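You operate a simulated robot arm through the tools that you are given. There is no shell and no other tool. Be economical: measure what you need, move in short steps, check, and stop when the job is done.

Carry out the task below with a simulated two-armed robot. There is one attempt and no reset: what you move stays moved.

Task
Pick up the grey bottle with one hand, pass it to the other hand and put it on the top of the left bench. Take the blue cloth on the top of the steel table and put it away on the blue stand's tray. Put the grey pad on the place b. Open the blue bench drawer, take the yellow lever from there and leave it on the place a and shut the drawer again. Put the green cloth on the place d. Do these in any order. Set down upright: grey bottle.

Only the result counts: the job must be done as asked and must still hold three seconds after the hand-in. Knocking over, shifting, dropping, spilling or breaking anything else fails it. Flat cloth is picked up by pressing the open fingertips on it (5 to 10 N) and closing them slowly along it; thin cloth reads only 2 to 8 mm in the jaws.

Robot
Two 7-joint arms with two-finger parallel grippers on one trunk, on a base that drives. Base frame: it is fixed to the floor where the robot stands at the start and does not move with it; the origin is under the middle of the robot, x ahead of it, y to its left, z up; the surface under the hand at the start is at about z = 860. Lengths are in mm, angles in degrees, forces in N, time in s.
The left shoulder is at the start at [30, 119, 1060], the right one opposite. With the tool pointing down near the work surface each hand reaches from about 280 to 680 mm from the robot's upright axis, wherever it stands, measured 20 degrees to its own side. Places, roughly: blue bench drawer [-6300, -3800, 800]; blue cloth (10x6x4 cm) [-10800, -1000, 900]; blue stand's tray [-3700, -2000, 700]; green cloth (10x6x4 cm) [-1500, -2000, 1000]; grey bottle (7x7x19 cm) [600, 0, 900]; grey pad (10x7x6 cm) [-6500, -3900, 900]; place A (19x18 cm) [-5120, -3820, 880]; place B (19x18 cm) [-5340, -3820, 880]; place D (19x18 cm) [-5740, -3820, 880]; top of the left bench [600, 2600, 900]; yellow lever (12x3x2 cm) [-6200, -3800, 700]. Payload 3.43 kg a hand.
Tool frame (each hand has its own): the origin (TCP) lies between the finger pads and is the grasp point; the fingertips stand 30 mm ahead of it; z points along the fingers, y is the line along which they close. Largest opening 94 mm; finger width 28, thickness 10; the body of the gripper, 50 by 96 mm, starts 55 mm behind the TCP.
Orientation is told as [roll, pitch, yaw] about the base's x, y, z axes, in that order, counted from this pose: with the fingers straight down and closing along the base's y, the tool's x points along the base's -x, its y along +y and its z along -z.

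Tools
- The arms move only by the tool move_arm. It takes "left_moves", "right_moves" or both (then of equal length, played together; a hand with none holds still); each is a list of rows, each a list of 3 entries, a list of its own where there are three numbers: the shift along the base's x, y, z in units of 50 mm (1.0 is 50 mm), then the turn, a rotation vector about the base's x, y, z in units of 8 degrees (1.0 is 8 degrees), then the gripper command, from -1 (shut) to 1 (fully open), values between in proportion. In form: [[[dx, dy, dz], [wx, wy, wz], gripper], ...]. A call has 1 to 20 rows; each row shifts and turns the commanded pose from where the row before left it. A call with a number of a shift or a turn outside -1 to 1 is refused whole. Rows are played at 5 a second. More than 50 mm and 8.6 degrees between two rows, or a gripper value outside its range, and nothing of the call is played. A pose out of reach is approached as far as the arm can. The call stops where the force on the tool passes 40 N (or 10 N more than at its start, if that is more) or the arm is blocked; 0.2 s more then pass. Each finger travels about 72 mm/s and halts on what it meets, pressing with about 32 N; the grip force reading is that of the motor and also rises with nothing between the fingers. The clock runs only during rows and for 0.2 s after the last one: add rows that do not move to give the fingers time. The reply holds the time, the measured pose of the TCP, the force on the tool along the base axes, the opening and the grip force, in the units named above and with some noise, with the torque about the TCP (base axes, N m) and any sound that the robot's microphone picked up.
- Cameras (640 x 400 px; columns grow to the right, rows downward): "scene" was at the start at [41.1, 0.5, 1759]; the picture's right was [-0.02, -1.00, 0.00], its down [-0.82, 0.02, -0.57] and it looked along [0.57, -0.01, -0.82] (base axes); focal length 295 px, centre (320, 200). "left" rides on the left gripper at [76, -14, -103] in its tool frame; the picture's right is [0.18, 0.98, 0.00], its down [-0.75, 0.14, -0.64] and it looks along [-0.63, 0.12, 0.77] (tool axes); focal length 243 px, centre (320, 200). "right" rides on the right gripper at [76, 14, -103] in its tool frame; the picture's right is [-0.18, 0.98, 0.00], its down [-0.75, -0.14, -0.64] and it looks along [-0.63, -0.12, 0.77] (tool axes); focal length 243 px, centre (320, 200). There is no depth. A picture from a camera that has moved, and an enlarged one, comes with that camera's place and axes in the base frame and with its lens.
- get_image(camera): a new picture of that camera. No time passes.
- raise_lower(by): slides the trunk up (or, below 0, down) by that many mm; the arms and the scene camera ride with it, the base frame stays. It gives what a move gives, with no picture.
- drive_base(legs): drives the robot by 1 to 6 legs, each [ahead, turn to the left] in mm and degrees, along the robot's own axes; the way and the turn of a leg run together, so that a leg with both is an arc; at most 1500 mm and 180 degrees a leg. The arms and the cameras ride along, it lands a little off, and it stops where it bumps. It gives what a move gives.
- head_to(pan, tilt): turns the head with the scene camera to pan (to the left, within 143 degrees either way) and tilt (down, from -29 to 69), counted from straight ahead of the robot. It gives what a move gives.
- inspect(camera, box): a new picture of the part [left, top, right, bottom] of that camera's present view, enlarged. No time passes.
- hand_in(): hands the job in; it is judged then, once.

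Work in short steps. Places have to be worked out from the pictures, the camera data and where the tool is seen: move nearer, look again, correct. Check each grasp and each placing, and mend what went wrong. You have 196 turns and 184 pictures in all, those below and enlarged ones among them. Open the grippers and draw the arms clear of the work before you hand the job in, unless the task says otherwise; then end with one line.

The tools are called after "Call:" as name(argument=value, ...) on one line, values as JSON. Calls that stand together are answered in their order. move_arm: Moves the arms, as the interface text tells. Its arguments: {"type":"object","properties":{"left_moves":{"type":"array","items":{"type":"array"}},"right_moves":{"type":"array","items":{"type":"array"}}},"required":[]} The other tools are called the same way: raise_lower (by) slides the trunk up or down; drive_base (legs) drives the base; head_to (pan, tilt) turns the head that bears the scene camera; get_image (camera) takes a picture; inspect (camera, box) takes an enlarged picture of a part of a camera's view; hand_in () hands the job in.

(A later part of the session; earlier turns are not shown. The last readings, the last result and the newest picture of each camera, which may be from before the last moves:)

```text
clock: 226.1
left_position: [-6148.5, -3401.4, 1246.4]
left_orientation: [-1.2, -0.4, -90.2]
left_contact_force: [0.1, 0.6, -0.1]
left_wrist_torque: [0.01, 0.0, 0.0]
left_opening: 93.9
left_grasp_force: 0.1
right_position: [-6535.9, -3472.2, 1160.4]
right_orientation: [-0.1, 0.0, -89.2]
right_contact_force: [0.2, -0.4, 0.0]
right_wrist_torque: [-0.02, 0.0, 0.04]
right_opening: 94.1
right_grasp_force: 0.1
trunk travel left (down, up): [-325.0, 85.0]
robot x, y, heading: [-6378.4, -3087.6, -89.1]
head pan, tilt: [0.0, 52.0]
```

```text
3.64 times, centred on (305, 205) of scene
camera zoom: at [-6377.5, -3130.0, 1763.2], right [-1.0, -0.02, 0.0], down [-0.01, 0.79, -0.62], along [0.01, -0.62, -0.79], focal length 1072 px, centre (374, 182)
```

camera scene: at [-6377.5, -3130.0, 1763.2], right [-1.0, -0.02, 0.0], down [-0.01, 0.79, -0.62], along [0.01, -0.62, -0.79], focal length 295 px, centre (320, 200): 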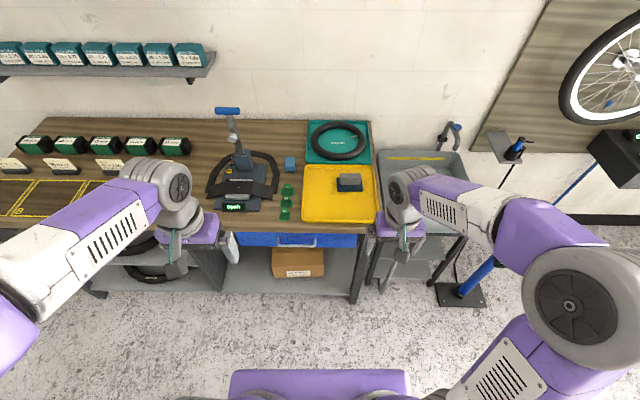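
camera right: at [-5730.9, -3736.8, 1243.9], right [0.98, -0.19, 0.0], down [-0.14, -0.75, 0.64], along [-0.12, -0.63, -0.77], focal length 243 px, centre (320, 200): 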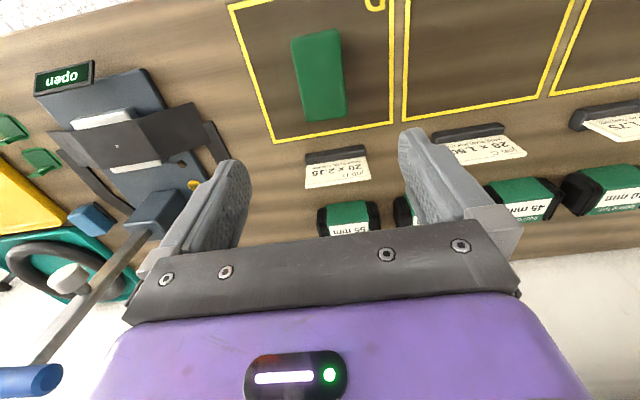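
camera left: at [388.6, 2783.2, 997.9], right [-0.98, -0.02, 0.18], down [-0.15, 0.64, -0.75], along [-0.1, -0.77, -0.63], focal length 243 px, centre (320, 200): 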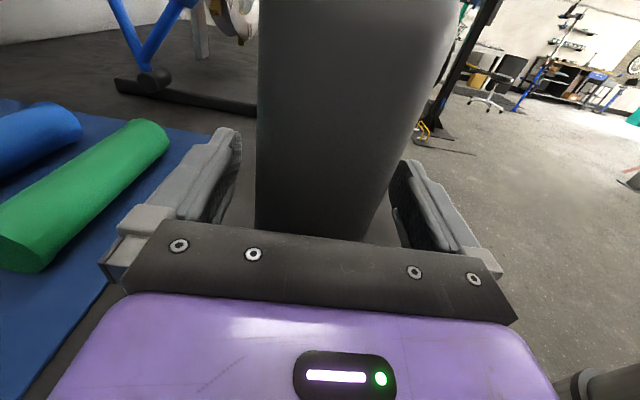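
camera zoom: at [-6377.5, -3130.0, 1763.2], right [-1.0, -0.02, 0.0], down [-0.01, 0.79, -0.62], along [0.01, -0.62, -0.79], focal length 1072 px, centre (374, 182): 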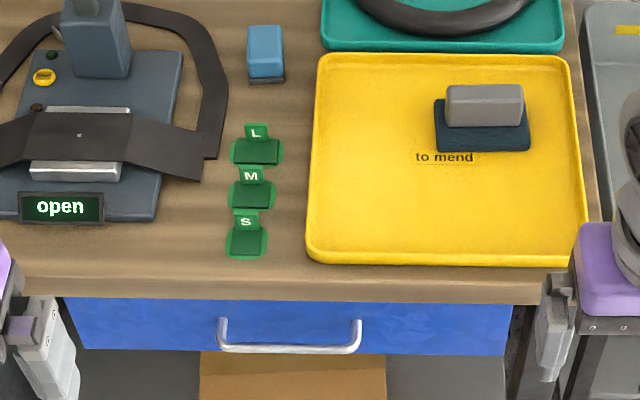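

The pad is a grey block on the yellow tray; the drawer handle bar is near [-6283, -3672, 790]. I'll orient the left hand to point forward (−y) with vertical closing: first yaw +90°.

Call:
move_arm(left_moves=[[[-0.2, 0, -0.2], [0, 0, 0.9375], 1], [[-0.2, 0, -0.2], [0, 0, 0.9375], 1], [[-0.2, 0, -0.2], [0, 0, 0.9375], 1], [[-0.2, 0, -0.2], [0, 0, 0.9375], 1], [[-0.2, 0, -0.2], [0, 0, 0.9375], 1], [[-0.2, 0, -0.2], [0, 0, 0.9375], 1], [[-0.2, 0, -0.2], [0, 0, 0.9375], 1], [[-0.2, 0, -0.2], [0, 0, 0.9375], 1], [[-0.2, 0, -0.2], [0, 0, 0.9375], 1], [[-0.2, 0, -0.2], [0, 0, 0.9375], 1], [[-0.2, 0, -0.2], [0, 0, 0.9375], 1], [[-0.2, 0, -0.2], [0, 0, 0.9375], 1], [[0, 0, 0], [0, 0, 0], 1]])

Call:
move_arm(left_moves=[[[0, 0, -0.2], [-0.9375, 0, 0], 1], [[0, 0, -0.2], [-0.9375, 0, 0], 1], [[0, 0, -0.2], [-0.9375, 0, 0], 1], [[0, 0, -0.2], [-0.9375, 0, 0], 1], [[0, 0, -0.2], [-0.9375, 0, 0], 1], [[0, 0, -0.2], [-0.9375, 0, 0], 1], [[0, 0, -0.2], [-0.9375, 0, 0], 1], [[0, 0, -0.2], [-0.9375, 0, 0], 1], [[0, 0, -0.2], [-0.9375, 0, 0], 1], [[0, 0, -0.2], [-0.9375, 0, 0], 1], [[0, 0, -0.2], [-0.9375, 0, 0], 1], [[0, 0, -0.2], [-0.9375, 0, 0], 1], [[0, 0, 0], [0, 0, 0], 1]])

Call:
get_image(camera="scene")

Call:
get_image(camera="left")

```text
clock: 228.9
left_position: [-6268.3, -3402.1, 1125.4]
left_orientation: [-1.2, -0.4, -0.1]
left_contact_force: [-0.3, -0.4, 0.2]
left_wrist_torque: [-0.01, 0.0, 0.01]
left_opening: 93.7
left_grasp_force: 0.1
right_position: [-6536.2, -3471.6, 1159.8]
right_orientation: [-0.2, 0.0, -89.2]
right_contact_force: [-0.3, 0.4, -0.8]
right_wrist_torque: [0.01, 0.02, 0.0]
right_opening: 94.1
right_grasp_force: 0.0
trunk travel left (down, up): [-325.0, 85.0]
robot x, y, heading: [-6375.7, -3089.4, -89.0]
head pan, tilt: [0.0, 52.0]
```

```text
clock: 231.0
left_position: [-6337.0, -3506.0, 1073.7]
left_orientation: [-59.0, 14.4, 2.5]
left_contact_force: [-0.5, -1.2, 0.1]
left_wrist_torque: [0.04, 0.01, -0.02]
left_opening: 94.0
left_grasp_force: 0.1
left hand out of reach, approached as far as the arm can: row 3, 4, 5, 6, 7, 8, 9, 10
right_position: [-6537.9, -3473.5, 1166.5]
right_orientation: [0.4, -0.8, -89.6]
right_contact_force: [-0.3, 1.0, -0.4]
right_wrist_torque: [0.03, -0.02, -0.01]
right_opening: 93.9
right_grasp_force: 0.0
trunk travel left (down, up): [-325.0, 85.0]
robot x, y, heading: [-6374.5, -3088.0, -88.8]
head pan, tilt: [0.0, 52.0]
stopped in row 10 (left hand): the arm was blocked; the commanded pose is now the measured one
```

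```text
97 pictures are left
camera scene: at [-6377.5, -3129.9, 1763.2], right [-1.0, -0.02, 0.0], down [-0.01, 0.79, -0.62], along [0.01, -0.62, -0.79], focal length 295 px, centre (320, 200)
```

scene: 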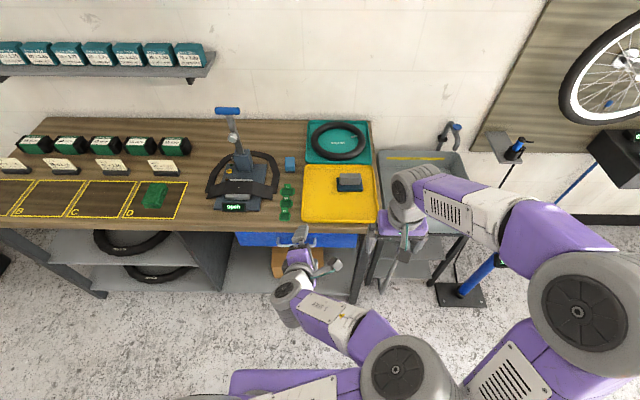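

```text
96 pictures are left
camera left: at [-6398.6, -3428.6, 1156.5], right [-0.41, 0.49, -0.77], down [0.75, 0.66, 0.02], along [0.51, -0.57, -0.64], focal length 243 px, centre (320, 200)
```

left: 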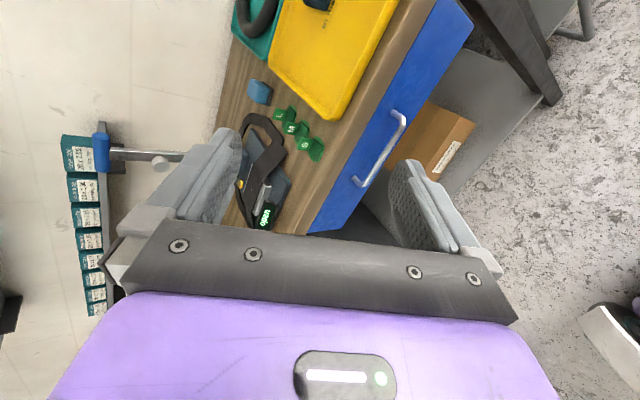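

The left elbow met the right arm in that branch. Back off: use only a ~28° forward tilt of a finger-down hand instead, which also fits the handle.

Call:
move_arm(left_moves=[[[0.25, 0.2, 0], [0.775, -0.35, 0], 1], [[0.25, 0.2, 0], [0.775, -0.35, 0], 1], [[0.25, 0.2, 0], [0.775, -0.35, 0], 1], [[0.25, 0.2, 0], [0.775, -0.35, 0], 1], [[0.25, 0.2, 0], [0.775, -0.35, 0], 1], [[0, 0, 0], [0, 0, 0], 1]])

Call:
get_image(camera="scene")

```text
clock: 232.4
left_position: [-6278.5, -3460.7, 1072.3]
left_orientation: [-29.0, -2.3, 5.6]
left_contact_force: [-0.4, -0.5, 0.3]
left_wrist_torque: [-0.01, 0.01, -0.01]
left_opening: 93.9
left_grasp_force: 0.0
left hand out of reach, approached as far as the arm can: row 1
right_position: [-6537.8, -3474.3, 1165.0]
right_orientation: [0.3, -0.8, -89.3]
right_contact_force: [-0.1, -1.2, 0.4]
right_wrist_torque: [0.04, 0.01, -0.01]
right_opening: 94.0
right_grasp_force: 0.0
trunk travel left (down, up): [-325.0, 85.0]
robot x, y, heading: [-6374.9, -3082.6, -88.8]
head pan, tilt: [0.0, 52.0]
```

```text
95 pictures are left
camera scene: at [-6377.9, -3129.9, 1763.2], right [-1.0, -0.02, 0.0], down [-0.01, 0.79, -0.62], along [0.01, -0.62, -0.79], focal length 295 px, centre (320, 200)
```

scene: 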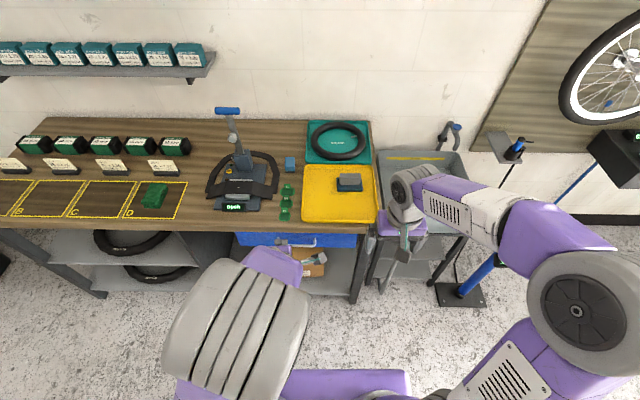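

The left elbow flipped upward. Undo: level the hand and yaw back −95° toward the original travel pose.

Call:
move_arm(left_moves=[[[0.1, 0.2, 0.2], [0.9, 0.05, 0], 1], [[0.1, 0.2, 0.2], [0.9, 0.05, 0], 1], [[0.1, 0.2, 0.2], [0.9, 0.05, 0], 1], [[0.1, 0.1, 0.2], [0.9, 0.05, 0], 1], [[0.2, 0, 0.2], [0, 0, -0.92], 1], [[0.2, 0, 0.2], [0, 0, -0.92], 1], [[0.2, 0, 0.2], [0, 0, -0.92], 1], [[0.2, 0, 0.2], [0, 0, -0.92], 1], [[0.2, 0, 0.2], [0, 0, -0.92], 1], [[0.2, 0, 0.2], [0, 0, -0.92], 1], [[0.2, 0, 0.2], [0, 0, -0.92], 1], [[0.2, 0, 0.2], [0, 0, -0.92], 1], [[0.2, 0, 0.2], [0, 0, -0.92], 1], [[0.2, 0, 0], [0, 0, -0.92], 1], [[0.2, 0, 0], [0, 0, -0.92], 1], [[0.1, 0, 0], [0, 0, -0.92], 1], [[0, 0, 0], [0, 0, -0.92], 1], [[0, 0, 0], [0, 0, 0], 1]])

Call:
get_image(camera="scene")

```text
clock: 236.2
left_position: [-6141.6, -3424.7, 1203.4]
left_orientation: [-0.1, -3.3, -91.5]
left_contact_force: [-0.2, -0.6, -0.3]
left_wrist_torque: [-0.01, -0.01, 0.02]
left_opening: 93.9
left_grasp_force: 0.1
right_position: [-6538.2, -3473.5, 1165.4]
right_orientation: [0.2, -0.8, -89.4]
right_contact_force: [-0.4, 0.6, -0.1]
right_wrist_torque: [0.0, 0.01, 0.03]
right_opening: 94.0
right_grasp_force: 0.1
trunk travel left (down, up): [-325.0, 85.0]
robot x, y, heading: [-6375.4, -3088.6, -89.1]
head pan, tilt: [0.0, 52.0]
```

```text
94 pictures are left
camera scene: at [-6377.6, -3129.9, 1763.2], right [-1.0, -0.02, 0.0], down [-0.01, 0.79, -0.62], along [0.01, -0.62, -0.79], focal length 295 px, centre (320, 200)
```

scene: 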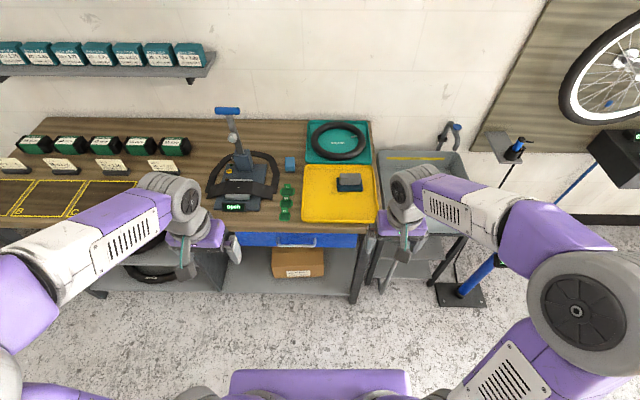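

Back to normal. Try the other route: pitch the left hand forward first (fingers horizontal), lowering at the same time; twist later with the last joint.

Call:
move_arm(left_moves=[[[-0.05, 0.1, -0.5], [-0.9375, 0, 0], 1], [[-0.05, 0.1, -0.5], [-0.9375, 0, 0], 1], [[-0.05, 0.1, -0.5], [-0.9375, 0, 0], 1], [[-0.05, 0, -0.5], [-0.9375, 0, 0], 1], [[-0.05, 0, -0.5], [-0.9375, 0, 0], 1], [[-0.05, 0, -0.5], [-0.9375, 0, 0], 1], [[-0.05, 0, -0.5], [-0.9375, 0, 0], 1], [[-0.05, 0, -0.5], [-0.9375, 0, 0], 1], [[-0.05, 0, -0.5], [-0.9375, 0, 0], 1], [[-0.05, 0, -0.5], [-0.9375, 0, 0], 1], [[-0.05, 0, -0.5], [-0.9375, 0, 0], 1], [[-0.05, 0, -0.5], [-0.9375, 0, 0], 1], [[0, 0, 0], [0, 0, 0], 1]])

Call:
get_image(camera="scene")

Call:
get_image(camera="left")

```text
clock: 239.0
left_position: [-6080.5, -3511.7, 1003.0]
left_orientation: [11.5, -74.9, -103.4]
left_contact_force: [0.7, 0.2, -0.7]
left_wrist_torque: [0.01, -0.02, -0.01]
left_opening: 93.9
left_grasp_force: 0.1
left hand out of reach, approached as far as the arm can: row 3, 4, 5, 6, 7, 8, 9, 10, 11, 12
right_position: [-6537.6, -3474.3, 1165.5]
right_orientation: [0.3, -0.7, -89.4]
right_contact_force: [-0.2, 0.0, 0.4]
right_wrist_torque: [0.0, -0.02, 0.03]
right_opening: 93.9
right_grasp_force: 0.1
trunk travel left (down, up): [-325.0, 85.0]
robot x, y, heading: [-6376.7, -3088.2, -89.1]
head pan, tilt: [0.0, 52.0]
```

```text
93 pictures are left
camera scene: at [-6376.7, -3130.3, 1763.2], right [-1.0, -0.02, 0.0], down [-0.01, 0.79, -0.62], along [0.01, -0.62, -0.79], focal length 295 px, centre (320, 200)
```

scene: 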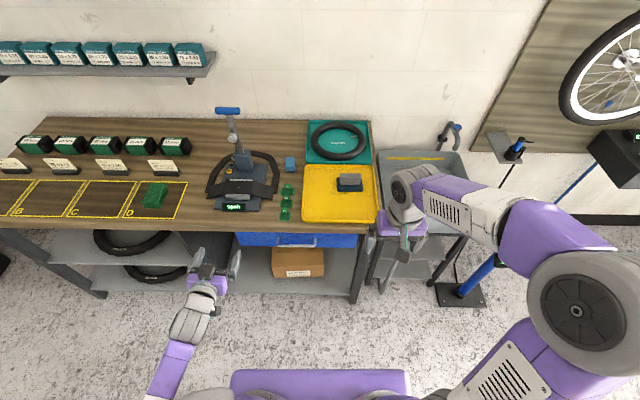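

```text
92 pictures are left
camera left: at [-6088.9, -3393.4, 955.6], right [0.99, 0.01, -0.13], down [0.11, 0.42, 0.9], along [0.06, -0.91, 0.42], focal length 243 px, centre (320, 200)
```

left: 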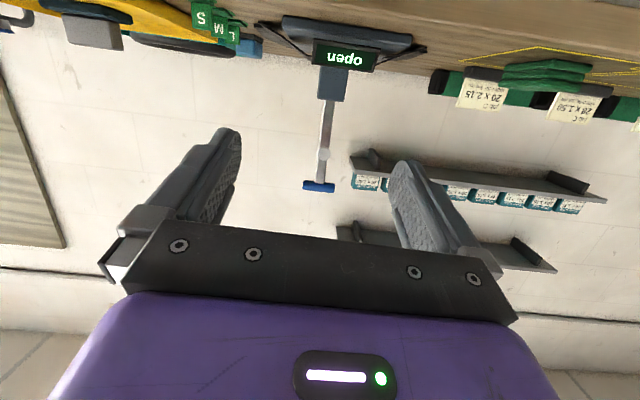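

Reach is limited by height; lowering the trunk solves that. First try the twist of 90° about the pointing axis here.

Call:
move_arm(left_moves=[[[-0.05, 0, 0], [-0.15, 0.9375, 0], 1], [[-0.05, 0, 0], [-0.15, 0.9375, 0], 1], [[-0.05, 0, 0], [-0.15, 0.9375, 0], 1], [[-0.05, 0, 0], [-0.15, 0.9375, 0], 1], [[-0.05, 0, 0], [-0.15, 0.9375, 0], 1], [[-0.05, 0, 0], [-0.15, 0.9375, 0], 1], [[-0.05, 0, 0], [-0.15, 0.9375, 0], 1], [[-0.05, 0, 0], [-0.15, 0.9375, 0], 1], [[-0.05, 0, 0], [-0.15, 0.9375, 0], 1], [[-0.05, 0, 0], [-0.15, 0.9375, 0], 1], [[-0.05, 0, 0], [-0.15, 0.9375, 0], 1], [[-0.05, 0, 0], [-0.15, 0.9375, 0], 1], [[0, 0, 0], [0, 0, 0], 1]])

Call:
get_image(camera="scene")

Call:
get_image(camera="left")

```text
clock: 241.8
left_position: [-6058.7, -3487.1, 1018.7]
left_orientation: [-99.3, -7.4, -5.4]
left_contact_force: [-0.2, 0.5, -0.2]
left_wrist_torque: [0.01, 0.01, 0.0]
left_opening: 94.0
left_grasp_force: 0.2
left hand out of reach, approached as far as the arm can: row 7, 8, 9, 10, 11, 12
right_position: [-6537.6, -3473.3, 1164.9]
right_orientation: [0.3, -0.8, -89.4]
right_contact_force: [-0.3, 0.8, 0.6]
right_wrist_torque: [-0.02, -0.03, 0.0]
right_opening: 94.1
right_grasp_force: 0.1
trunk travel left (down, up): [-325.0, 85.0]
robot x, y, heading: [-6378.3, -3084.6, -89.1]
head pan, tilt: [0.0, 52.0]
```

```text
91 pictures are left
camera scene: at [-6377.6, -3130.0, 1763.2], right [-1.0, -0.02, 0.0], down [-0.01, 0.79, -0.62], along [0.01, -0.62, -0.79], focal length 295 px, centre (320, 200)
```

scene: 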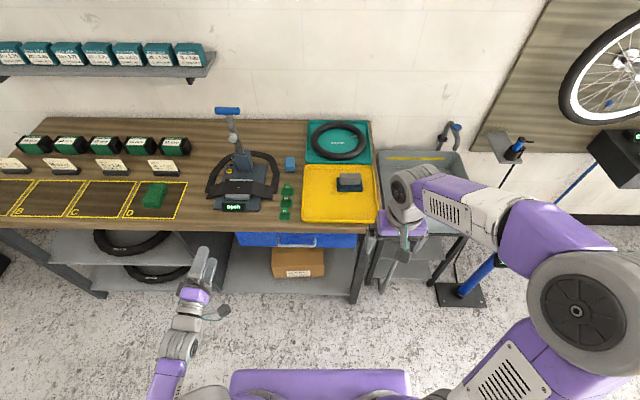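

```text
90 pictures are left
camera left: at [-6124.4, -3378.4, 1007.0], right [-0.07, -0.15, -0.99], down [0.83, 0.54, -0.14], along [0.55, -0.83, 0.09], focal length 243 px, centre (320, 200)
```

left: 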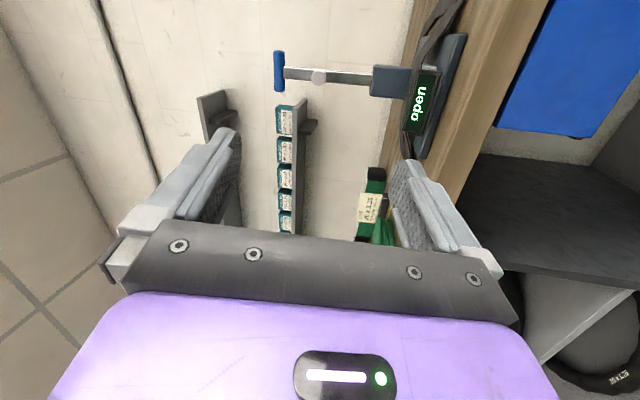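

Orientation is good (closing vertical). Lower the trunk 225 mm so the hand comes to handle height.

Call:
raise_lower(by=-225)

Call:
move_arm(left_moves=[[[-0.5, 0, 0], [0.25, 0, 0], 1], [[-0.5, 0, 0], [0.25, 0, 0], 1], [[-0.5, 0, 0], [0.25, 0, 0], 1], [[-0.5, 0, 0], [0.25, 0, 0], 1], [[-0.5, 0, 0], [0, 0, 0], 1], [[-0.5, 0, 0], [0, 0, 0], 1], [[0, 0, 0], [0, 0, 0], 1]])

Call:
get_image(camera="scene")

```text
clock: 244.2
left_position: [-6059.1, -3486.5, 794.4]
left_orientation: [-99.1, -7.5, -5.4]
left_contact_force: [0.5, 0.0, 0.0]
left_wrist_torque: [0.0, 0.02, 0.0]
left_opening: 94.0
left_grasp_force: 0.1
right_position: [-6537.0, -3473.5, 941.4]
right_orientation: [0.3, -0.8, -89.4]
right_contact_force: [-0.5, -1.0, -0.1]
right_wrist_torque: [-0.01, -0.03, -0.01]
right_opening: 93.7
right_grasp_force: 0.0
trunk travel left (down, up): [-100.0, 310.0]
robot x, y, heading: [-6378.1, -3090.1, -89.1]
head pan, tilt: [0.0, 52.0]
```

```text
clock: 245.8
left_position: [-6113.2, -3452.7, 814.7]
left_orientation: [-90.8, -6.7, -7.1]
left_contact_force: [0.0, -0.1, -1.1]
left_wrist_torque: [-0.01, 0.01, -0.01]
left_opening: 94.0
left_grasp_force: 0.0
left hand out of reach, approached as far as the arm can: row 1, 2, 3, 4, 5, 6
right_position: [-6536.9, -3473.3, 940.9]
right_orientation: [0.2, -0.8, -89.3]
right_contact_force: [-0.8, -0.6, -0.6]
right_wrist_torque: [-0.01, 0.02, -0.04]
right_opening: 93.9
right_grasp_force: 0.0
trunk travel left (down, up): [-100.0, 310.0]
robot x, y, heading: [-6378.2, -3085.8, -89.1]
head pan, tilt: [0.0, 52.0]
```

```text
89 pictures are left
camera scene: at [-6377.6, -3130.0, 1538.2], right [-1.0, -0.02, 0.0], down [-0.01, 0.79, -0.62], along [0.01, -0.62, -0.79], focal length 295 px, centre (320, 200)
```

scene: 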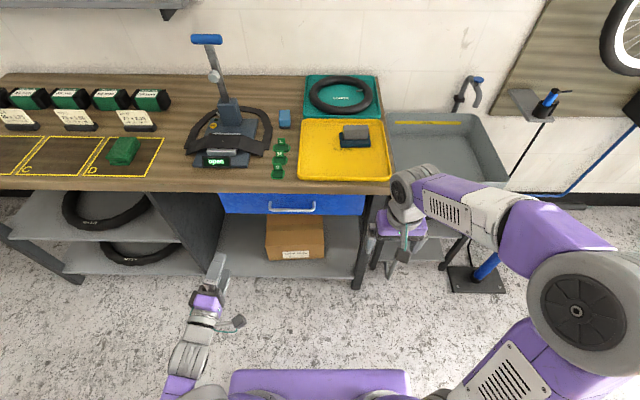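

The handle is re-triangulated at [-6285, -3660, 817], and the hand already is at z≈815. Shift the base ~172 mm west so the left hand faces it; raise the right hand first.

Call:
move_arm(right_moves=[[[0, 0.5, 0.8], [0, 0, 0], 1], [[0, 0.5, 0.8], [0, 0, 0], 1], [[0, 0.3, 0.8], [0, 0, 0], 1], [[0, 0, 0], [0, 0, 0], 1]])

Call:
drive_base(legs=[[-150, 0], [0, -90], [172, 0], [0, 89.5], [150, 0]])

Call:
get_image(camera="scene")

Call:
get_image(camera="left")

```text
clock: 246.8
left_position: [-6113.3, -3452.8, 815.9]
left_orientation: [-90.8, -6.7, -7.1]
left_contact_force: [0.0, 0.1, -0.9]
left_wrist_torque: [0.04, -0.01, 0.03]
left_opening: 94.0
left_grasp_force: 0.0
right_position: [-6537.4, -3410.2, 1059.7]
right_orientation: [0.3, -0.8, -89.4]
right_contact_force: [0.4, 0.5, 0.1]
right_wrist_torque: [0.0, 0.01, 0.01]
right_opening: 94.0
right_grasp_force: 0.1
trunk travel left (down, up): [-100.0, 310.0]
robot x, y, heading: [-6378.4, -3087.3, -88.9]
head pan, tilt: [0.0, 52.0]
```

```text
clock: 257.9
left_position: [-6273.3, -3451.2, 814.4]
left_orientation: [-90.7, -6.8, -5.5]
left_contact_force: [0.0, -0.5, 0.3]
left_wrist_torque: [0.03, -0.01, -0.01]
left_opening: 94.1
left_grasp_force: 0.0
right_position: [-6696.5, -3421.3, 1060.1]
right_orientation: [0.3, -0.8, -87.8]
right_contact_force: [-0.2, 0.2, -0.8]
right_wrist_torque: [0.05, 0.01, -0.01]
right_opening: 94.2
right_grasp_force: 0.0
trunk travel left (down, up): [-100.0, 310.0]
robot x, y, heading: [-6544.7, -3095.4, -87.4]
head pan, tilt: [0.0, 52.0]
```

```text
88 pictures are left
camera scene: at [-6545.2, -3137.4, 1538.1], right [-1.0, -0.04, 0.0], down [-0.03, 0.79, -0.61], along [0.03, -0.61, -0.79], focal length 295 px, centre (320, 200)
```

scene: 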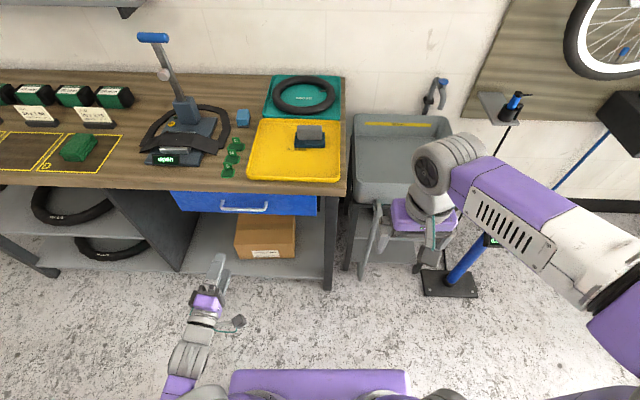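

```text
87 pictures are left
camera left: at [-6340.0, -3343.2, 818.7], right [-0.07, -0.01, -1.0], down [0.82, 0.56, -0.06], along [0.56, -0.83, -0.03], focal length 243 px, centre (320, 200)
```

left: 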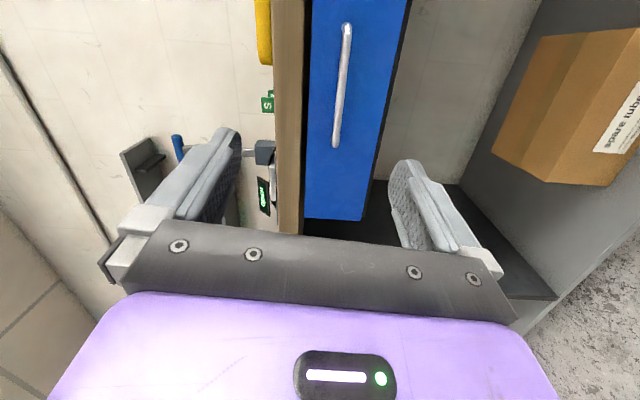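

The hand camera puts the handle at [-6283, -3676, 791]. Lower the trunk 24 mm, narrow the gripper, and drive forward 190 mm.

Call:
raise_lower(by=-24)

Call:
move_arm(left_moves=[[[0, 0, 0], [0, 0, 0], 0.2], [[0, 0, 0], [0, 0, 0], 0.2], [[0, 0, 0], [0, 0, 0], 0.2]])

Call:
drive_base(legs=[[185, 0]])

Call:
get_image(camera="left")

Call:
get_image(camera="scene")

```text
clock: 258.6
left_position: [-6272.2, -3452.3, 790.3]
left_orientation: [-90.8, -6.7, -5.7]
left_contact_force: [-0.7, -0.2, 0.6]
left_wrist_torque: [-0.02, -0.01, 0.03]
left_opening: 93.6
left_grasp_force: 0.1
right_position: [-6698.1, -3420.4, 1036.2]
right_orientation: [0.3, -0.8, -88.0]
right_contact_force: [0.5, 0.5, -0.1]
right_wrist_torque: [0.02, 0.0, 0.01]
right_opening: 94.0
right_grasp_force: 0.0
trunk travel left (down, up): [-76.0, 334.0]
robot x, y, heading: [-6545.2, -3098.0, -87.3]
head pan, tilt: [0.0, 52.0]
```

```text
clock: 259.4
left_position: [-6273.5, -3451.3, 789.9]
left_orientation: [-90.8, -6.6, -5.5]
left_contact_force: [0.9, 0.1, 0.8]
left_wrist_torque: [0.02, 0.01, -0.01]
left_opening: 56.4
left_grasp_force: 0.0
right_position: [-6697.6, -3419.0, 1035.7]
right_orientation: [0.3, -0.7, -87.9]
right_contact_force: [-0.6, 0.8, -0.3]
right_wrist_torque: [0.02, 0.0, -0.05]
right_opening: 93.9
right_grasp_force: 0.1
trunk travel left (down, up): [-76.0, 334.0]
robot x, y, heading: [-6546.4, -3088.8, -87.2]
head pan, tilt: [0.0, 52.0]
```

```text
clock: 260.9
left_position: [-6264.5, -3632.6, 791.0]
left_orientation: [-90.8, -6.7, -5.6]
left_contact_force: [0.2, 0.3, -0.7]
left_wrist_torque: [0.01, 0.01, 0.01]
left_opening: 56.4
left_grasp_force: 0.0
right_position: [-6690.3, -3602.1, 1035.8]
right_orientation: [0.3, -0.8, -87.9]
right_contact_force: [0.3, -1.1, 0.3]
right_wrist_torque: [0.0, -0.01, 0.01]
right_opening: 94.0
right_grasp_force: 0.0
trunk travel left (down, up): [-76.0, 334.0]
robot x, y, heading: [-6538.0, -3274.1, -87.5]
head pan, tilt: [0.0, 52.0]
```

```text
86 pictures are left
camera left: at [-6332.3, -3524.4, 794.8], right [-0.07, -0.01, -1.0], down [0.82, 0.56, -0.06], along [0.56, -0.83, -0.03], focal length 243 px, centre (320, 200)
```

left: 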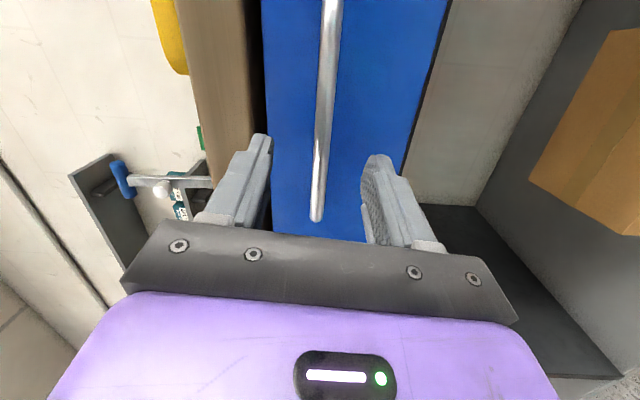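

```text
85 pictures are left
camera scene: at [-6537.4, -3318.4, 1514.1], right [-1.0, -0.04, 0.0], down [-0.03, 0.79, -0.62], along [0.03, -0.61, -0.79], focal length 295 px, centre (320, 200)
```

scene: 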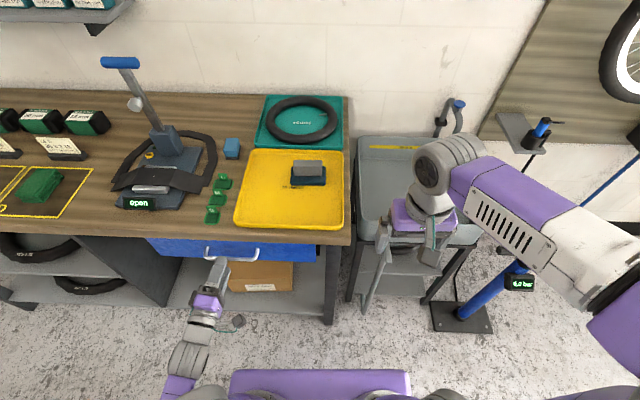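

The bar lies between the fingers. Advance another 30 mm and close gently.

Call:
drive_base(legs=[[30, 0]])

Call:
move_arm(left_moves=[[[0, 0, 0], [0, 0, 0], -0.2], [[0, 0, 0], [0, 0, 0], -0.6], [[0, 0, 0], [0, 0, 0], -1], [[0, 0, 0], [0, 0, 0], -1], [[0, 0, 0], [0, 0, 0], -1]])

Call:
get_image(camera="left")

```text
clock: 261.7
left_position: [-6264.0, -3662.8, 790.6]
left_orientation: [-90.8, -6.7, -5.6]
left_contact_force: [0.0, 0.7, -0.4]
left_wrist_torque: [-0.04, 0.04, -0.03]
left_opening: 56.5
left_grasp_force: 0.1
right_position: [-6687.7, -3632.0, 1035.3]
right_orientation: [0.3, -0.7, -88.0]
right_contact_force: [0.6, -0.1, 0.1]
right_wrist_torque: [0.01, -0.01, 0.01]
right_opening: 93.8
right_grasp_force: 0.1
trunk travel left (down, up): [-76.0, 334.0]
robot x, y, heading: [-6540.0, -3302.5, -87.6]
head pan, tilt: [0.0, 52.0]
```

```text
clock: 262.9
left_position: [-6262.2, -3662.9, 790.1]
left_orientation: [-90.7, -6.5, -5.6]
left_contact_force: [-1.1, 1.7, -6.5]
left_wrist_torque: [0.09, 1.42, 0.04]
left_opening: 13.5
left_grasp_force: 45.0
right_position: [-6688.9, -3632.1, 1036.8]
right_orientation: [0.3, -0.7, -87.9]
right_contact_force: [0.6, -0.4, -0.4]
right_wrist_torque: [0.01, -0.01, 0.02]
right_opening: 93.7
right_grasp_force: 0.1
trunk travel left (down, up): [-76.0, 334.0]
robot x, y, heading: [-6539.5, -3306.2, -87.5]
head pan, tilt: [0.0, 52.0]
```

```text
84 pictures are left
camera left: at [-6330.8, -3553.8, 794.6], right [-0.07, -0.01, -1.0], down [0.82, 0.56, -0.06], along [0.56, -0.83, -0.04], focal length 243 px, centre (320, 200)
```

left: 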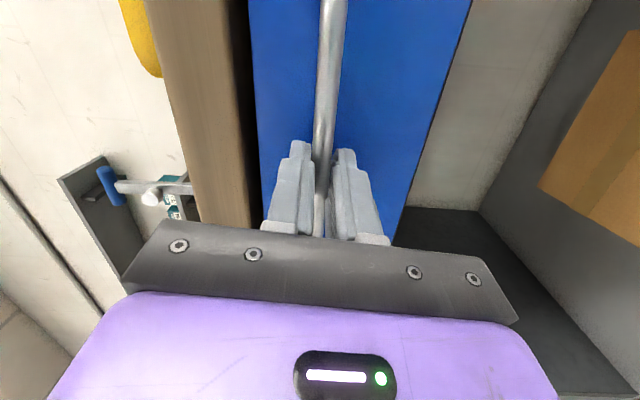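

Bar gripped (13.5 mm). Pull by driving back 100 mm and check.

Call:
drive_base(legs=[[-100, 0]])

Call:
get_image(camera="scene")

```text
clock: 264.1
left_position: [-6264.4, -3562.0, 789.5]
left_orientation: [-90.8, -6.7, -5.2]
left_contact_force: [29.8, 0.9, 2.9]
left_wrist_torque: [-0.02, 1.36, 0.92]
left_opening: 13.5
left_grasp_force: 44.9
right_position: [-6689.6, -3532.1, 1036.2]
right_orientation: [0.1, -0.8, -88.0]
right_contact_force: [-0.5, 0.5, -0.4]
right_wrist_torque: [-0.01, 0.01, 0.02]
right_opening: 94.1
right_grasp_force: 0.0
trunk travel left (down, up): [-76.0, 334.0]
robot x, y, heading: [-6544.3, -3202.4, -87.6]
head pan, tilt: [0.0, 52.0]
```

```text
83 pictures are left
camera scene: at [-6536.6, -3247.0, 1514.3], right [-1.0, -0.04, 0.0], down [-0.04, 0.79, -0.62], along [0.02, -0.62, -0.79], focal length 295 px, centre (320, 200)
```

scene: 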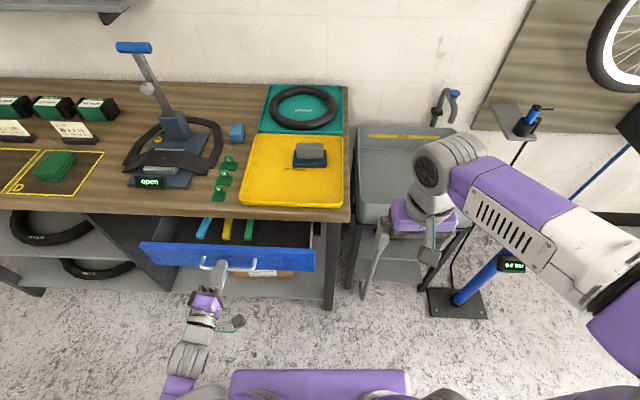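

The drawer slides open; levers (blue, yellow, green) are visible. Relieve the sideways load 5 mm and pull another 110 mm.

Call:
move_arm(left_moves=[[[0.1, 0, 0], [0, 0, 0], -1], [[0, 0, 0], [0, 0, 0], -1]])

Call:
drive_base(legs=[[-110, 0]])

Call:
get_image(camera="scene")

```text
clock: 264.7
left_position: [-6264.0, -3562.6, 789.8]
left_orientation: [-90.8, -6.6, -5.6]
left_contact_force: [-19.2, 0.7, -6.4]
left_wrist_torque: [0.03, 1.42, -0.62]
left_opening: 13.4
left_grasp_force: 45.0
right_position: [-6693.0, -3531.6, 1034.7]
right_orientation: [0.5, -0.7, -87.9]
right_contact_force: [-0.5, -0.6, 1.1]
right_wrist_torque: [0.03, 0.02, 0.02]
right_opening: 94.2
right_grasp_force: 0.2
trunk travel left (down, up): [-76.0, 334.0]
robot x, y, heading: [-6540.8, -3205.4, -87.4]
head pan, tilt: [0.0, 52.0]
```

```text
clock: 265.9
left_position: [-6262.9, -3454.0, 790.3]
left_orientation: [-90.7, -6.9, -5.0]
left_contact_force: [-1.0, 2.1, 2.1]
left_wrist_torque: [0.01, 1.32, 1.14]
left_opening: 13.6
left_grasp_force: 45.3
right_position: [-6696.5, -3423.4, 1035.8]
right_orientation: [0.3, -0.8, -87.7]
right_contact_force: [0.2, -0.3, -0.9]
right_wrist_torque: [-0.02, -0.01, 0.0]
right_opening: 94.0
right_grasp_force: 0.1
trunk travel left (down, up): [-76.0, 334.0]
robot x, y, heading: [-6549.3, -3101.1, -87.5]
head pan, tilt: [0.0, 52.0]
```

```text
82 pictures are left
camera scene: at [-6544.8, -3139.2, 1514.3], right [-1.0, -0.04, 0.0], down [-0.04, 0.79, -0.62], along [0.03, -0.62, -0.79], focal length 295 px, centre (320, 200)
```

scene: 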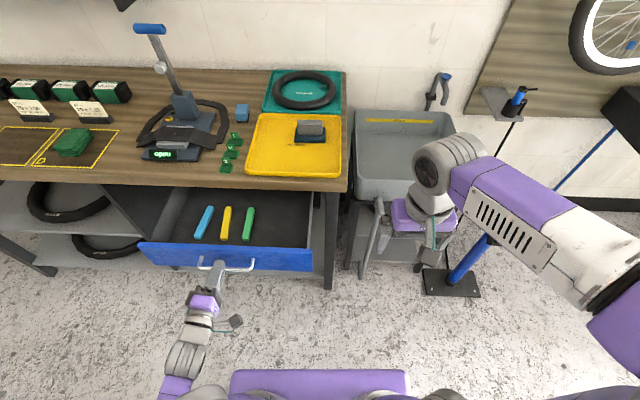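

The drawer is open ~210 mm and the yellow lever is exposed near [-6231, -3633, 755]. Release the handle, back off 90 mm, raise the trunk.

Call:
move_arm(left_moves=[[[0, 0, 0], [0, 0, 0], -0.4], [[0, 0, 0], [0, 0, 0], 0.2], [[0, 0, 0], [0, 0, 0], 0.2], [[0, 0, 0], [0, 0, 0], 0.2]])

Call:
drive_base(legs=[[-90, 0]])

Call:
raise_lower(by=225)

Call:
get_image(camera="scene")

```text
clock: 266.9
left_position: [-6262.8, -3454.6, 789.6]
left_orientation: [-90.7, -6.9, -5.0]
left_contact_force: [0.4, 1.1, 0.5]
left_wrist_torque: [0.03, 0.0, 0.0]
left_opening: 56.5
left_grasp_force: 0.0
right_position: [-6696.0, -3424.3, 1035.4]
right_orientation: [0.2, -0.7, -87.8]
right_contact_force: [0.8, 0.5, -0.3]
right_wrist_torque: [-0.02, -0.03, 0.0]
right_opening: 93.9
right_grasp_force: 0.0
trunk travel left (down, up): [-76.0, 334.0]
robot x, y, heading: [-6542.5, -3092.1, -87.3]
head pan, tilt: [0.0, 52.0]
```

```text
clock: 268.0
left_position: [-6266.0, -3366.1, 790.4]
left_orientation: [-90.7, -6.9, -5.0]
left_contact_force: [0.7, 0.5, -0.5]
left_wrist_torque: [0.03, -0.01, 0.0]
left_opening: 56.6
left_grasp_force: 0.1
right_position: [-6700.7, -3333.8, 1035.9]
right_orientation: [0.2, -0.8, -87.9]
right_contact_force: [0.0, 0.2, -0.6]
right_wrist_torque: [0.03, 0.02, 0.02]
right_opening: 94.3
right_grasp_force: 0.1
trunk travel left (down, up): [-76.0, 334.0]
robot x, y, heading: [-6546.5, -3008.8, -87.4]
head pan, tilt: [0.0, 52.0]
```

```text
clock: 270.3
left_position: [-6268.3, -3366.9, 1013.7]
left_orientation: [-90.8, -6.9, -5.0]
left_contact_force: [0.3, -0.5, 0.0]
left_wrist_torque: [0.02, 0.0, -0.01]
left_opening: 56.4
left_grasp_force: 0.2
right_position: [-6699.2, -3334.6, 1261.7]
right_orientation: [0.3, -0.7, -87.8]
right_contact_force: [0.3, -0.4, 0.0]
right_wrist_torque: [0.01, 0.02, 0.03]
right_opening: 94.0
right_grasp_force: 0.0
trunk travel left (down, up): [-301.0, 109.0]
robot x, y, heading: [-6549.3, -3006.9, -87.5]
head pan, tilt: [0.0, 52.0]
```

```text
81 pictures are left
camera scene: at [-6548.8, -3051.2, 1739.1], right [-1.0, -0.04, 0.0], down [-0.04, 0.79, -0.62], along [0.03, -0.61, -0.79], focal length 295 px, centre (320, 200)
```

scene: 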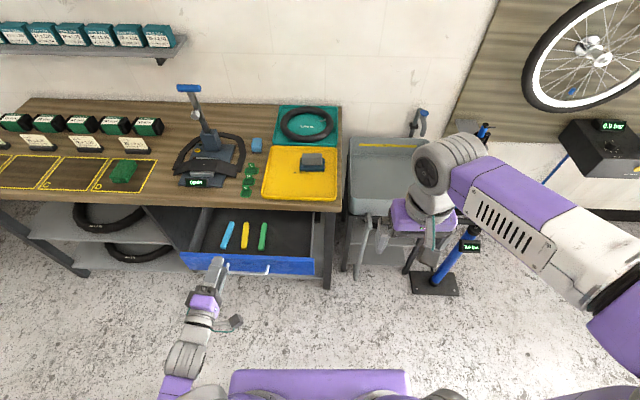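

Reorient the left hand back to fingers-down: undo the twist, then the pitch.

Call:
move_arm(left_moves=[[[0.05, 0, 0], [0.05, -0.9375, 0], 1], [[0.05, 0, 0], [0.05, -0.9375, 0], 1], [[0.05, 0, 0], [0.05, -0.9375, 0], 1], [[0.05, 0, 0], [0.05, -0.9375, 0], 1], [[0.05, 0, 0], [0.05, -0.9375, 0], 1], [[0.05, 0, 0], [0.05, -0.9375, 0], 1], [[0, 0, 0], [0.05, -0.9375, 0], 1], [[0, 0, 0], [0.05, -0.9375, 0], 1], [[0, 0, 0], [0.05, -0.9375, 0], 1], [[0, 0, 0], [0.05, -0.9375, 0], 1], [[0, 0, 0], [0.05, -0.9375, 0], 1], [[0, 0, 0], [0, 0, 0], 1]])

Call:
move_arm(left_moves=[[[0, 0, 0.3], [0.9375, 0, 0], 1], [[0, 0, 0.3], [0.9375, 0, 0], 1], [[0, 0, 0.3], [0.9375, 0, 0], 1], [[0, 0, 0.3], [0.9375, 0, 0], 1], [[0, 0, 0.3], [0.9375, 0, 0], 1], [[0, 0, 0.3], [0.9375, 0, 0], 1], [[0, 0, 0.2], [0.9375, 0, 0], 1], [[0, 0, 0.2], [0.9375, 0, 0], 1], [[0, 0, 0.2], [0.9375, 0, 0], 1], [[0, 0, 0.2], [0.9375, 0, 0], 1], [[0, 0, 0], [0.9375, 0, 0], 1], [[0, 0, 0], [0, 0, 0], 1]])

Call:
get_image(camera="scene")

```text
clock: 272.9
left_position: [-6239.4, -3376.5, 1004.4]
left_orientation: [-3.9, -82.0, -85.2]
left_contact_force: [0.0, -0.4, -0.8]
left_wrist_torque: [-0.02, 0.02, 0.01]
left_opening: 94.0
left_grasp_force: 0.1
left hand out of reach, approached as far as the arm can: row 6, 7, 9, 11
right_position: [-6700.1, -3335.1, 1261.2]
right_orientation: [0.2, -0.8, -87.8]
right_contact_force: [0.1, -0.8, 0.1]
right_wrist_torque: [0.01, 0.0, 0.04]
right_opening: 93.9
right_grasp_force: 0.0
trunk travel left (down, up): [-301.0, 109.0]
robot x, y, heading: [-6552.6, -3006.8, -87.6]
head pan, tilt: [0.0, 52.0]
```

```text
clock: 275.5
left_position: [-6221.9, -3396.0, 1120.5]
left_orientation: [1.2, 0.5, -89.2]
left_contact_force: [1.1, -0.4, -0.1]
left_wrist_torque: [-0.05, 0.0, -0.01]
left_opening: 94.0
left_grasp_force: 0.1
left hand out of reach, approached as far as the arm can: row 1, 2
right_position: [-6700.3, -3335.2, 1260.2]
right_orientation: [0.2, -0.8, -87.8]
right_contact_force: [-0.4, 0.5, -0.3]
right_wrist_torque: [-0.01, 0.01, -0.01]
right_opening: 94.1
right_grasp_force: 0.0
trunk travel left (down, up): [-301.0, 109.0]
robot x, y, heading: [-6551.7, -3008.5, -87.3]
head pan, tilt: [0.0, 52.0]
```

```text
80 pictures are left
camera scene: at [-6548.4, -3050.4, 1739.2], right [-1.0, -0.04, 0.0], down [-0.04, 0.79, -0.62], along [0.03, -0.62, -0.79], focal length 295 px, centre (320, 200)
```

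scene: 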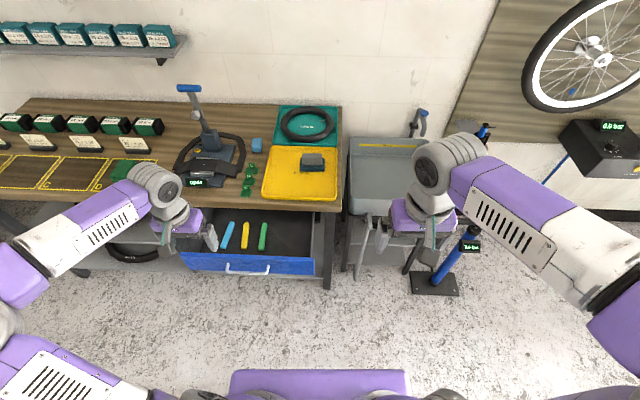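

Left hand is back to fingers-down. Zoom on the levers for position.

Call:
inspect(camera="scene", box=[190, 200, 302, 270])

```text
5.71 times, centred on (246, 235) of scene
camera zoom: at [-6548.4, -3050.4, 1739.2], right [-1.0, -0.04, 0.0], down [-0.04, 0.79, -0.62], along [0.03, -0.62, -0.79], focal length 1685 px, centre (743, 0)
```

zoom: 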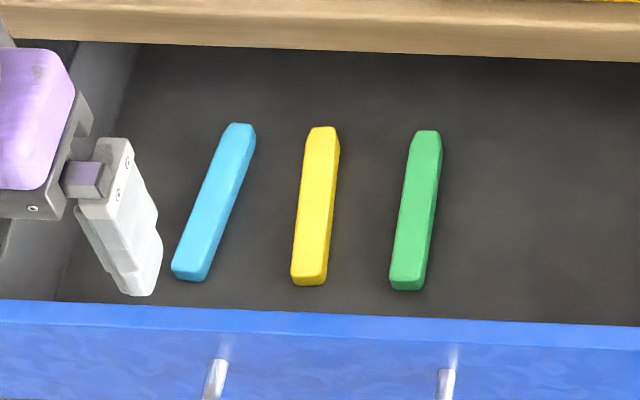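

Yellow lever centre ≈ [-6232, -3635, 755], axis heading ≈-82°. Drive forward 140, lower the trunk 200, and position the left hand above with a 7.5° yaw.

Call:
drive_base(legs=[[140, 0]])

Call:
raise_lower(by=-200)

Call:
move_arm(left_moves=[[[-0.1, -0.9, 0], [0, 0, 0.94], 0.3], [[-0.1, -0.85, 0], [0, 0, 0], 0.3], [[0, 0, 0], [0, 0, 0], 0.3]])

Call:
get_image(camera="left")

Call:
get_image(camera="scene")

```text
clock: 276.9
left_position: [-6215.2, -3536.9, 1121.0]
left_orientation: [1.3, 0.4, -89.3]
left_contact_force: [0.2, -0.5, 0.0]
left_wrist_torque: [0.01, 0.02, -0.01]
left_opening: 94.2
left_grasp_force: 0.1
right_position: [-6694.3, -3475.5, 1260.9]
right_orientation: [0.2, -0.6, -87.8]
right_contact_force: [0.3, 0.3, 0.2]
right_wrist_torque: [0.04, 0.0, 0.01]
right_opening: 94.3
right_grasp_force: 0.0
trunk travel left (down, up): [-301.0, 109.0]
robot x, y, heading: [-6541.4, -3148.0, -87.5]
head pan, tilt: [0.0, 52.0]
```

```text
clock: 279.0
left_position: [-6216.2, -3537.6, 920.1]
left_orientation: [1.3, 0.4, -89.2]
left_contact_force: [0.2, -0.3, -0.2]
left_wrist_torque: [0.0, -0.03, -0.01]
left_opening: 93.8
left_grasp_force: 0.1
right_position: [-6695.3, -3476.5, 1060.6]
right_orientation: [0.2, -0.8, -87.8]
right_contact_force: [0.2, 0.8, -0.3]
right_wrist_torque: [0.01, -0.02, -0.02]
right_opening: 93.9
right_grasp_force: 0.1
trunk travel left (down, up): [-101.0, 309.0]
robot x, y, heading: [-6545.8, -3150.0, -87.3]
head pan, tilt: [0.0, 52.0]
```

```text
clock: 279.8
left_position: [-6224.0, -3623.1, 918.7]
left_orientation: [1.3, 0.4, -81.7]
left_contact_force: [-0.3, 0.9, 1.0]
left_wrist_torque: [0.0, -0.04, 0.0]
left_opening: 61.0
left_grasp_force: 0.1
right_position: [-6694.6, -3475.5, 1060.8]
right_orientation: [0.3, -0.8, -87.8]
right_contact_force: [-1.3, 0.5, -0.4]
right_wrist_torque: [0.0, 0.01, 0.01]
right_opening: 94.0
right_grasp_force: 0.2
trunk travel left (down, up): [-101.0, 309.0]
robot x, y, heading: [-6545.1, -3143.8, -87.4]
head pan, tilt: [0.0, 52.0]
```

```text
78 pictures are left
camera left: at [-6251.0, -3551.8, 1022.0], right [0.95, 0.33, 0.02], down [0.24, -0.73, 0.64], along [0.22, -0.6, -0.77], focal length 243 px, centre (320, 200)
```

left: 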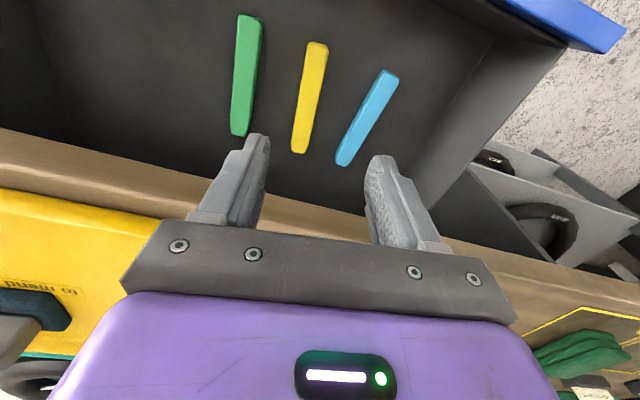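

```text
77 pictures are left
camera scene: at [-6542.5, -3191.0, 1539.2], right [-1.0, -0.04, 0.0], down [-0.04, 0.79, -0.62], along [0.03, -0.62, -0.79], focal length 295 px, centre (320, 200)
```

scene: 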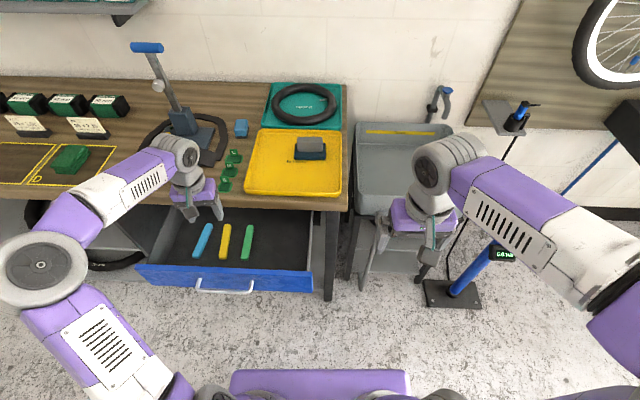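

Lever centre agrees. Shift −9 mm in x and descend in two steps to z≈785.

Call:
move_arm(left_moves=[[[-0.18, 0, -0.5], [0, 0, 0], 0.3], [[0, 0, -0.8], [0, 0, 0], 0.3], [[0, 0, -0.6], [0, 0, 0], 0.3], [[0, 0, 0], [0, 0, 0], 0.3]])

Call:
get_image(camera="left")

```text
clock: 280.8
left_position: [-6232.6, -3622.0, 823.0]
left_orientation: [1.2, 0.3, -81.6]
left_contact_force: [-0.1, -0.2, -1.1]
left_wrist_torque: [0.0, -0.01, 0.0]
left_opening: 61.1
left_grasp_force: 0.0
right_position: [-6693.9, -3474.4, 1060.9]
right_orientation: [0.4, -0.8, -87.8]
right_contact_force: [0.9, -0.2, -0.3]
right_wrist_torque: [0.03, -0.01, 0.03]
right_opening: 93.9
right_grasp_force: 0.0
trunk travel left (down, up): [-101.0, 309.0]
robot x, y, heading: [-6543.6, -3148.6, -87.4]
head pan, tilt: [0.0, 52.0]
```

```text
76 pictures are left
camera left: at [-6260.7, -3549.7, 926.8], right [0.95, 0.32, 0.02], down [0.24, -0.73, 0.64], along [0.22, -0.6, -0.77], focal length 243 px, centre (320, 200)
```

left: 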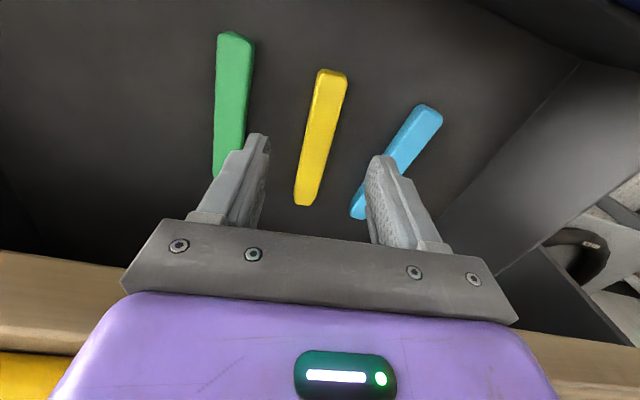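

Blue lever is close to the east finger; narrow to 48 mm and lower to z≈783.

Call:
move_arm(left_moves=[[[-0.04, 0, 0], [0, 0, 0], 0.02], [[0, 0, 0], [0, 0, 0], 0.02], [[0, 0, -0.4], [0, 0, 0], 0.02], [[0, 0, -0.3], [0, 0, 0], 0.02], [[0, 0, -0.14], [0, 0, 0], 0.02], [[0, 0, 0], [0, 0, 0], 0.02]])

Call:
get_image(camera="left")

```text
clock: 282.2
left_position: [-6236.8, -3622.6, 782.9]
left_orientation: [1.3, 0.4, -81.7]
left_contact_force: [-0.1, 0.1, 0.3]
left_wrist_torque: [-0.02, 0.0, -0.02]
left_opening: 48.0
left_grasp_force: 0.2
right_position: [-6693.8, -3474.9, 1061.5]
right_orientation: [0.3, -0.9, -87.8]
right_contact_force: [0.6, 0.4, 0.1]
right_wrist_torque: [0.0, 0.0, -0.01]
right_opening: 93.9
right_grasp_force: 0.0
trunk travel left (down, up): [-101.0, 309.0]
robot x, y, heading: [-6543.9, -3147.0, -87.4]
head pan, tilt: [0.0, 52.0]
```

```text
75 pictures are left
camera left: at [-6264.1, -3551.6, 885.5], right [0.95, 0.32, 0.02], down [0.24, -0.73, 0.64], along [0.22, -0.6, -0.77], focal length 243 px, centre (320, 200)
```

left: 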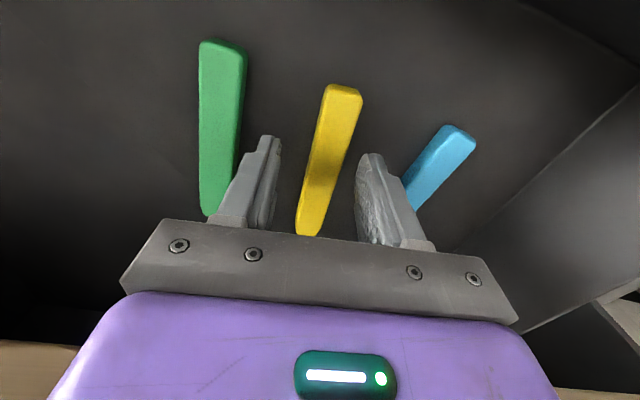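

Lever is between the fingers. Lower 8 mm more and check contact.

Call:
move_arm(left_moves=[[[0.04, 0, -0.08], [0, 0, 0], 0.02], [[0, 0, -0.08], [0, 0, 0], 0.02], [[0, 0, 0], [0, 0, 0], 0.02]])

```text
clock: 283.0
left_position: [-6233.8, -3623.8, 776.2]
left_orientation: [1.2, 0.4, -81.6]
left_contact_force: [-0.1, 0.1, 0.7]
left_wrist_torque: [-0.05, -0.03, -0.01]
left_opening: 47.6
left_grasp_force: 0.0
right_position: [-6694.0, -3475.8, 1060.9]
right_orientation: [0.3, -0.7, -87.8]
right_contact_force: [-0.2, 0.3, -0.1]
right_wrist_torque: [-0.02, 0.02, 0.01]
right_opening: 93.9
right_grasp_force: 0.0
trunk travel left (down, up): [-101.0, 309.0]
robot x, y, heading: [-6541.3, -3146.6, -87.5]
head pan, tilt: [0.0, 52.0]
```

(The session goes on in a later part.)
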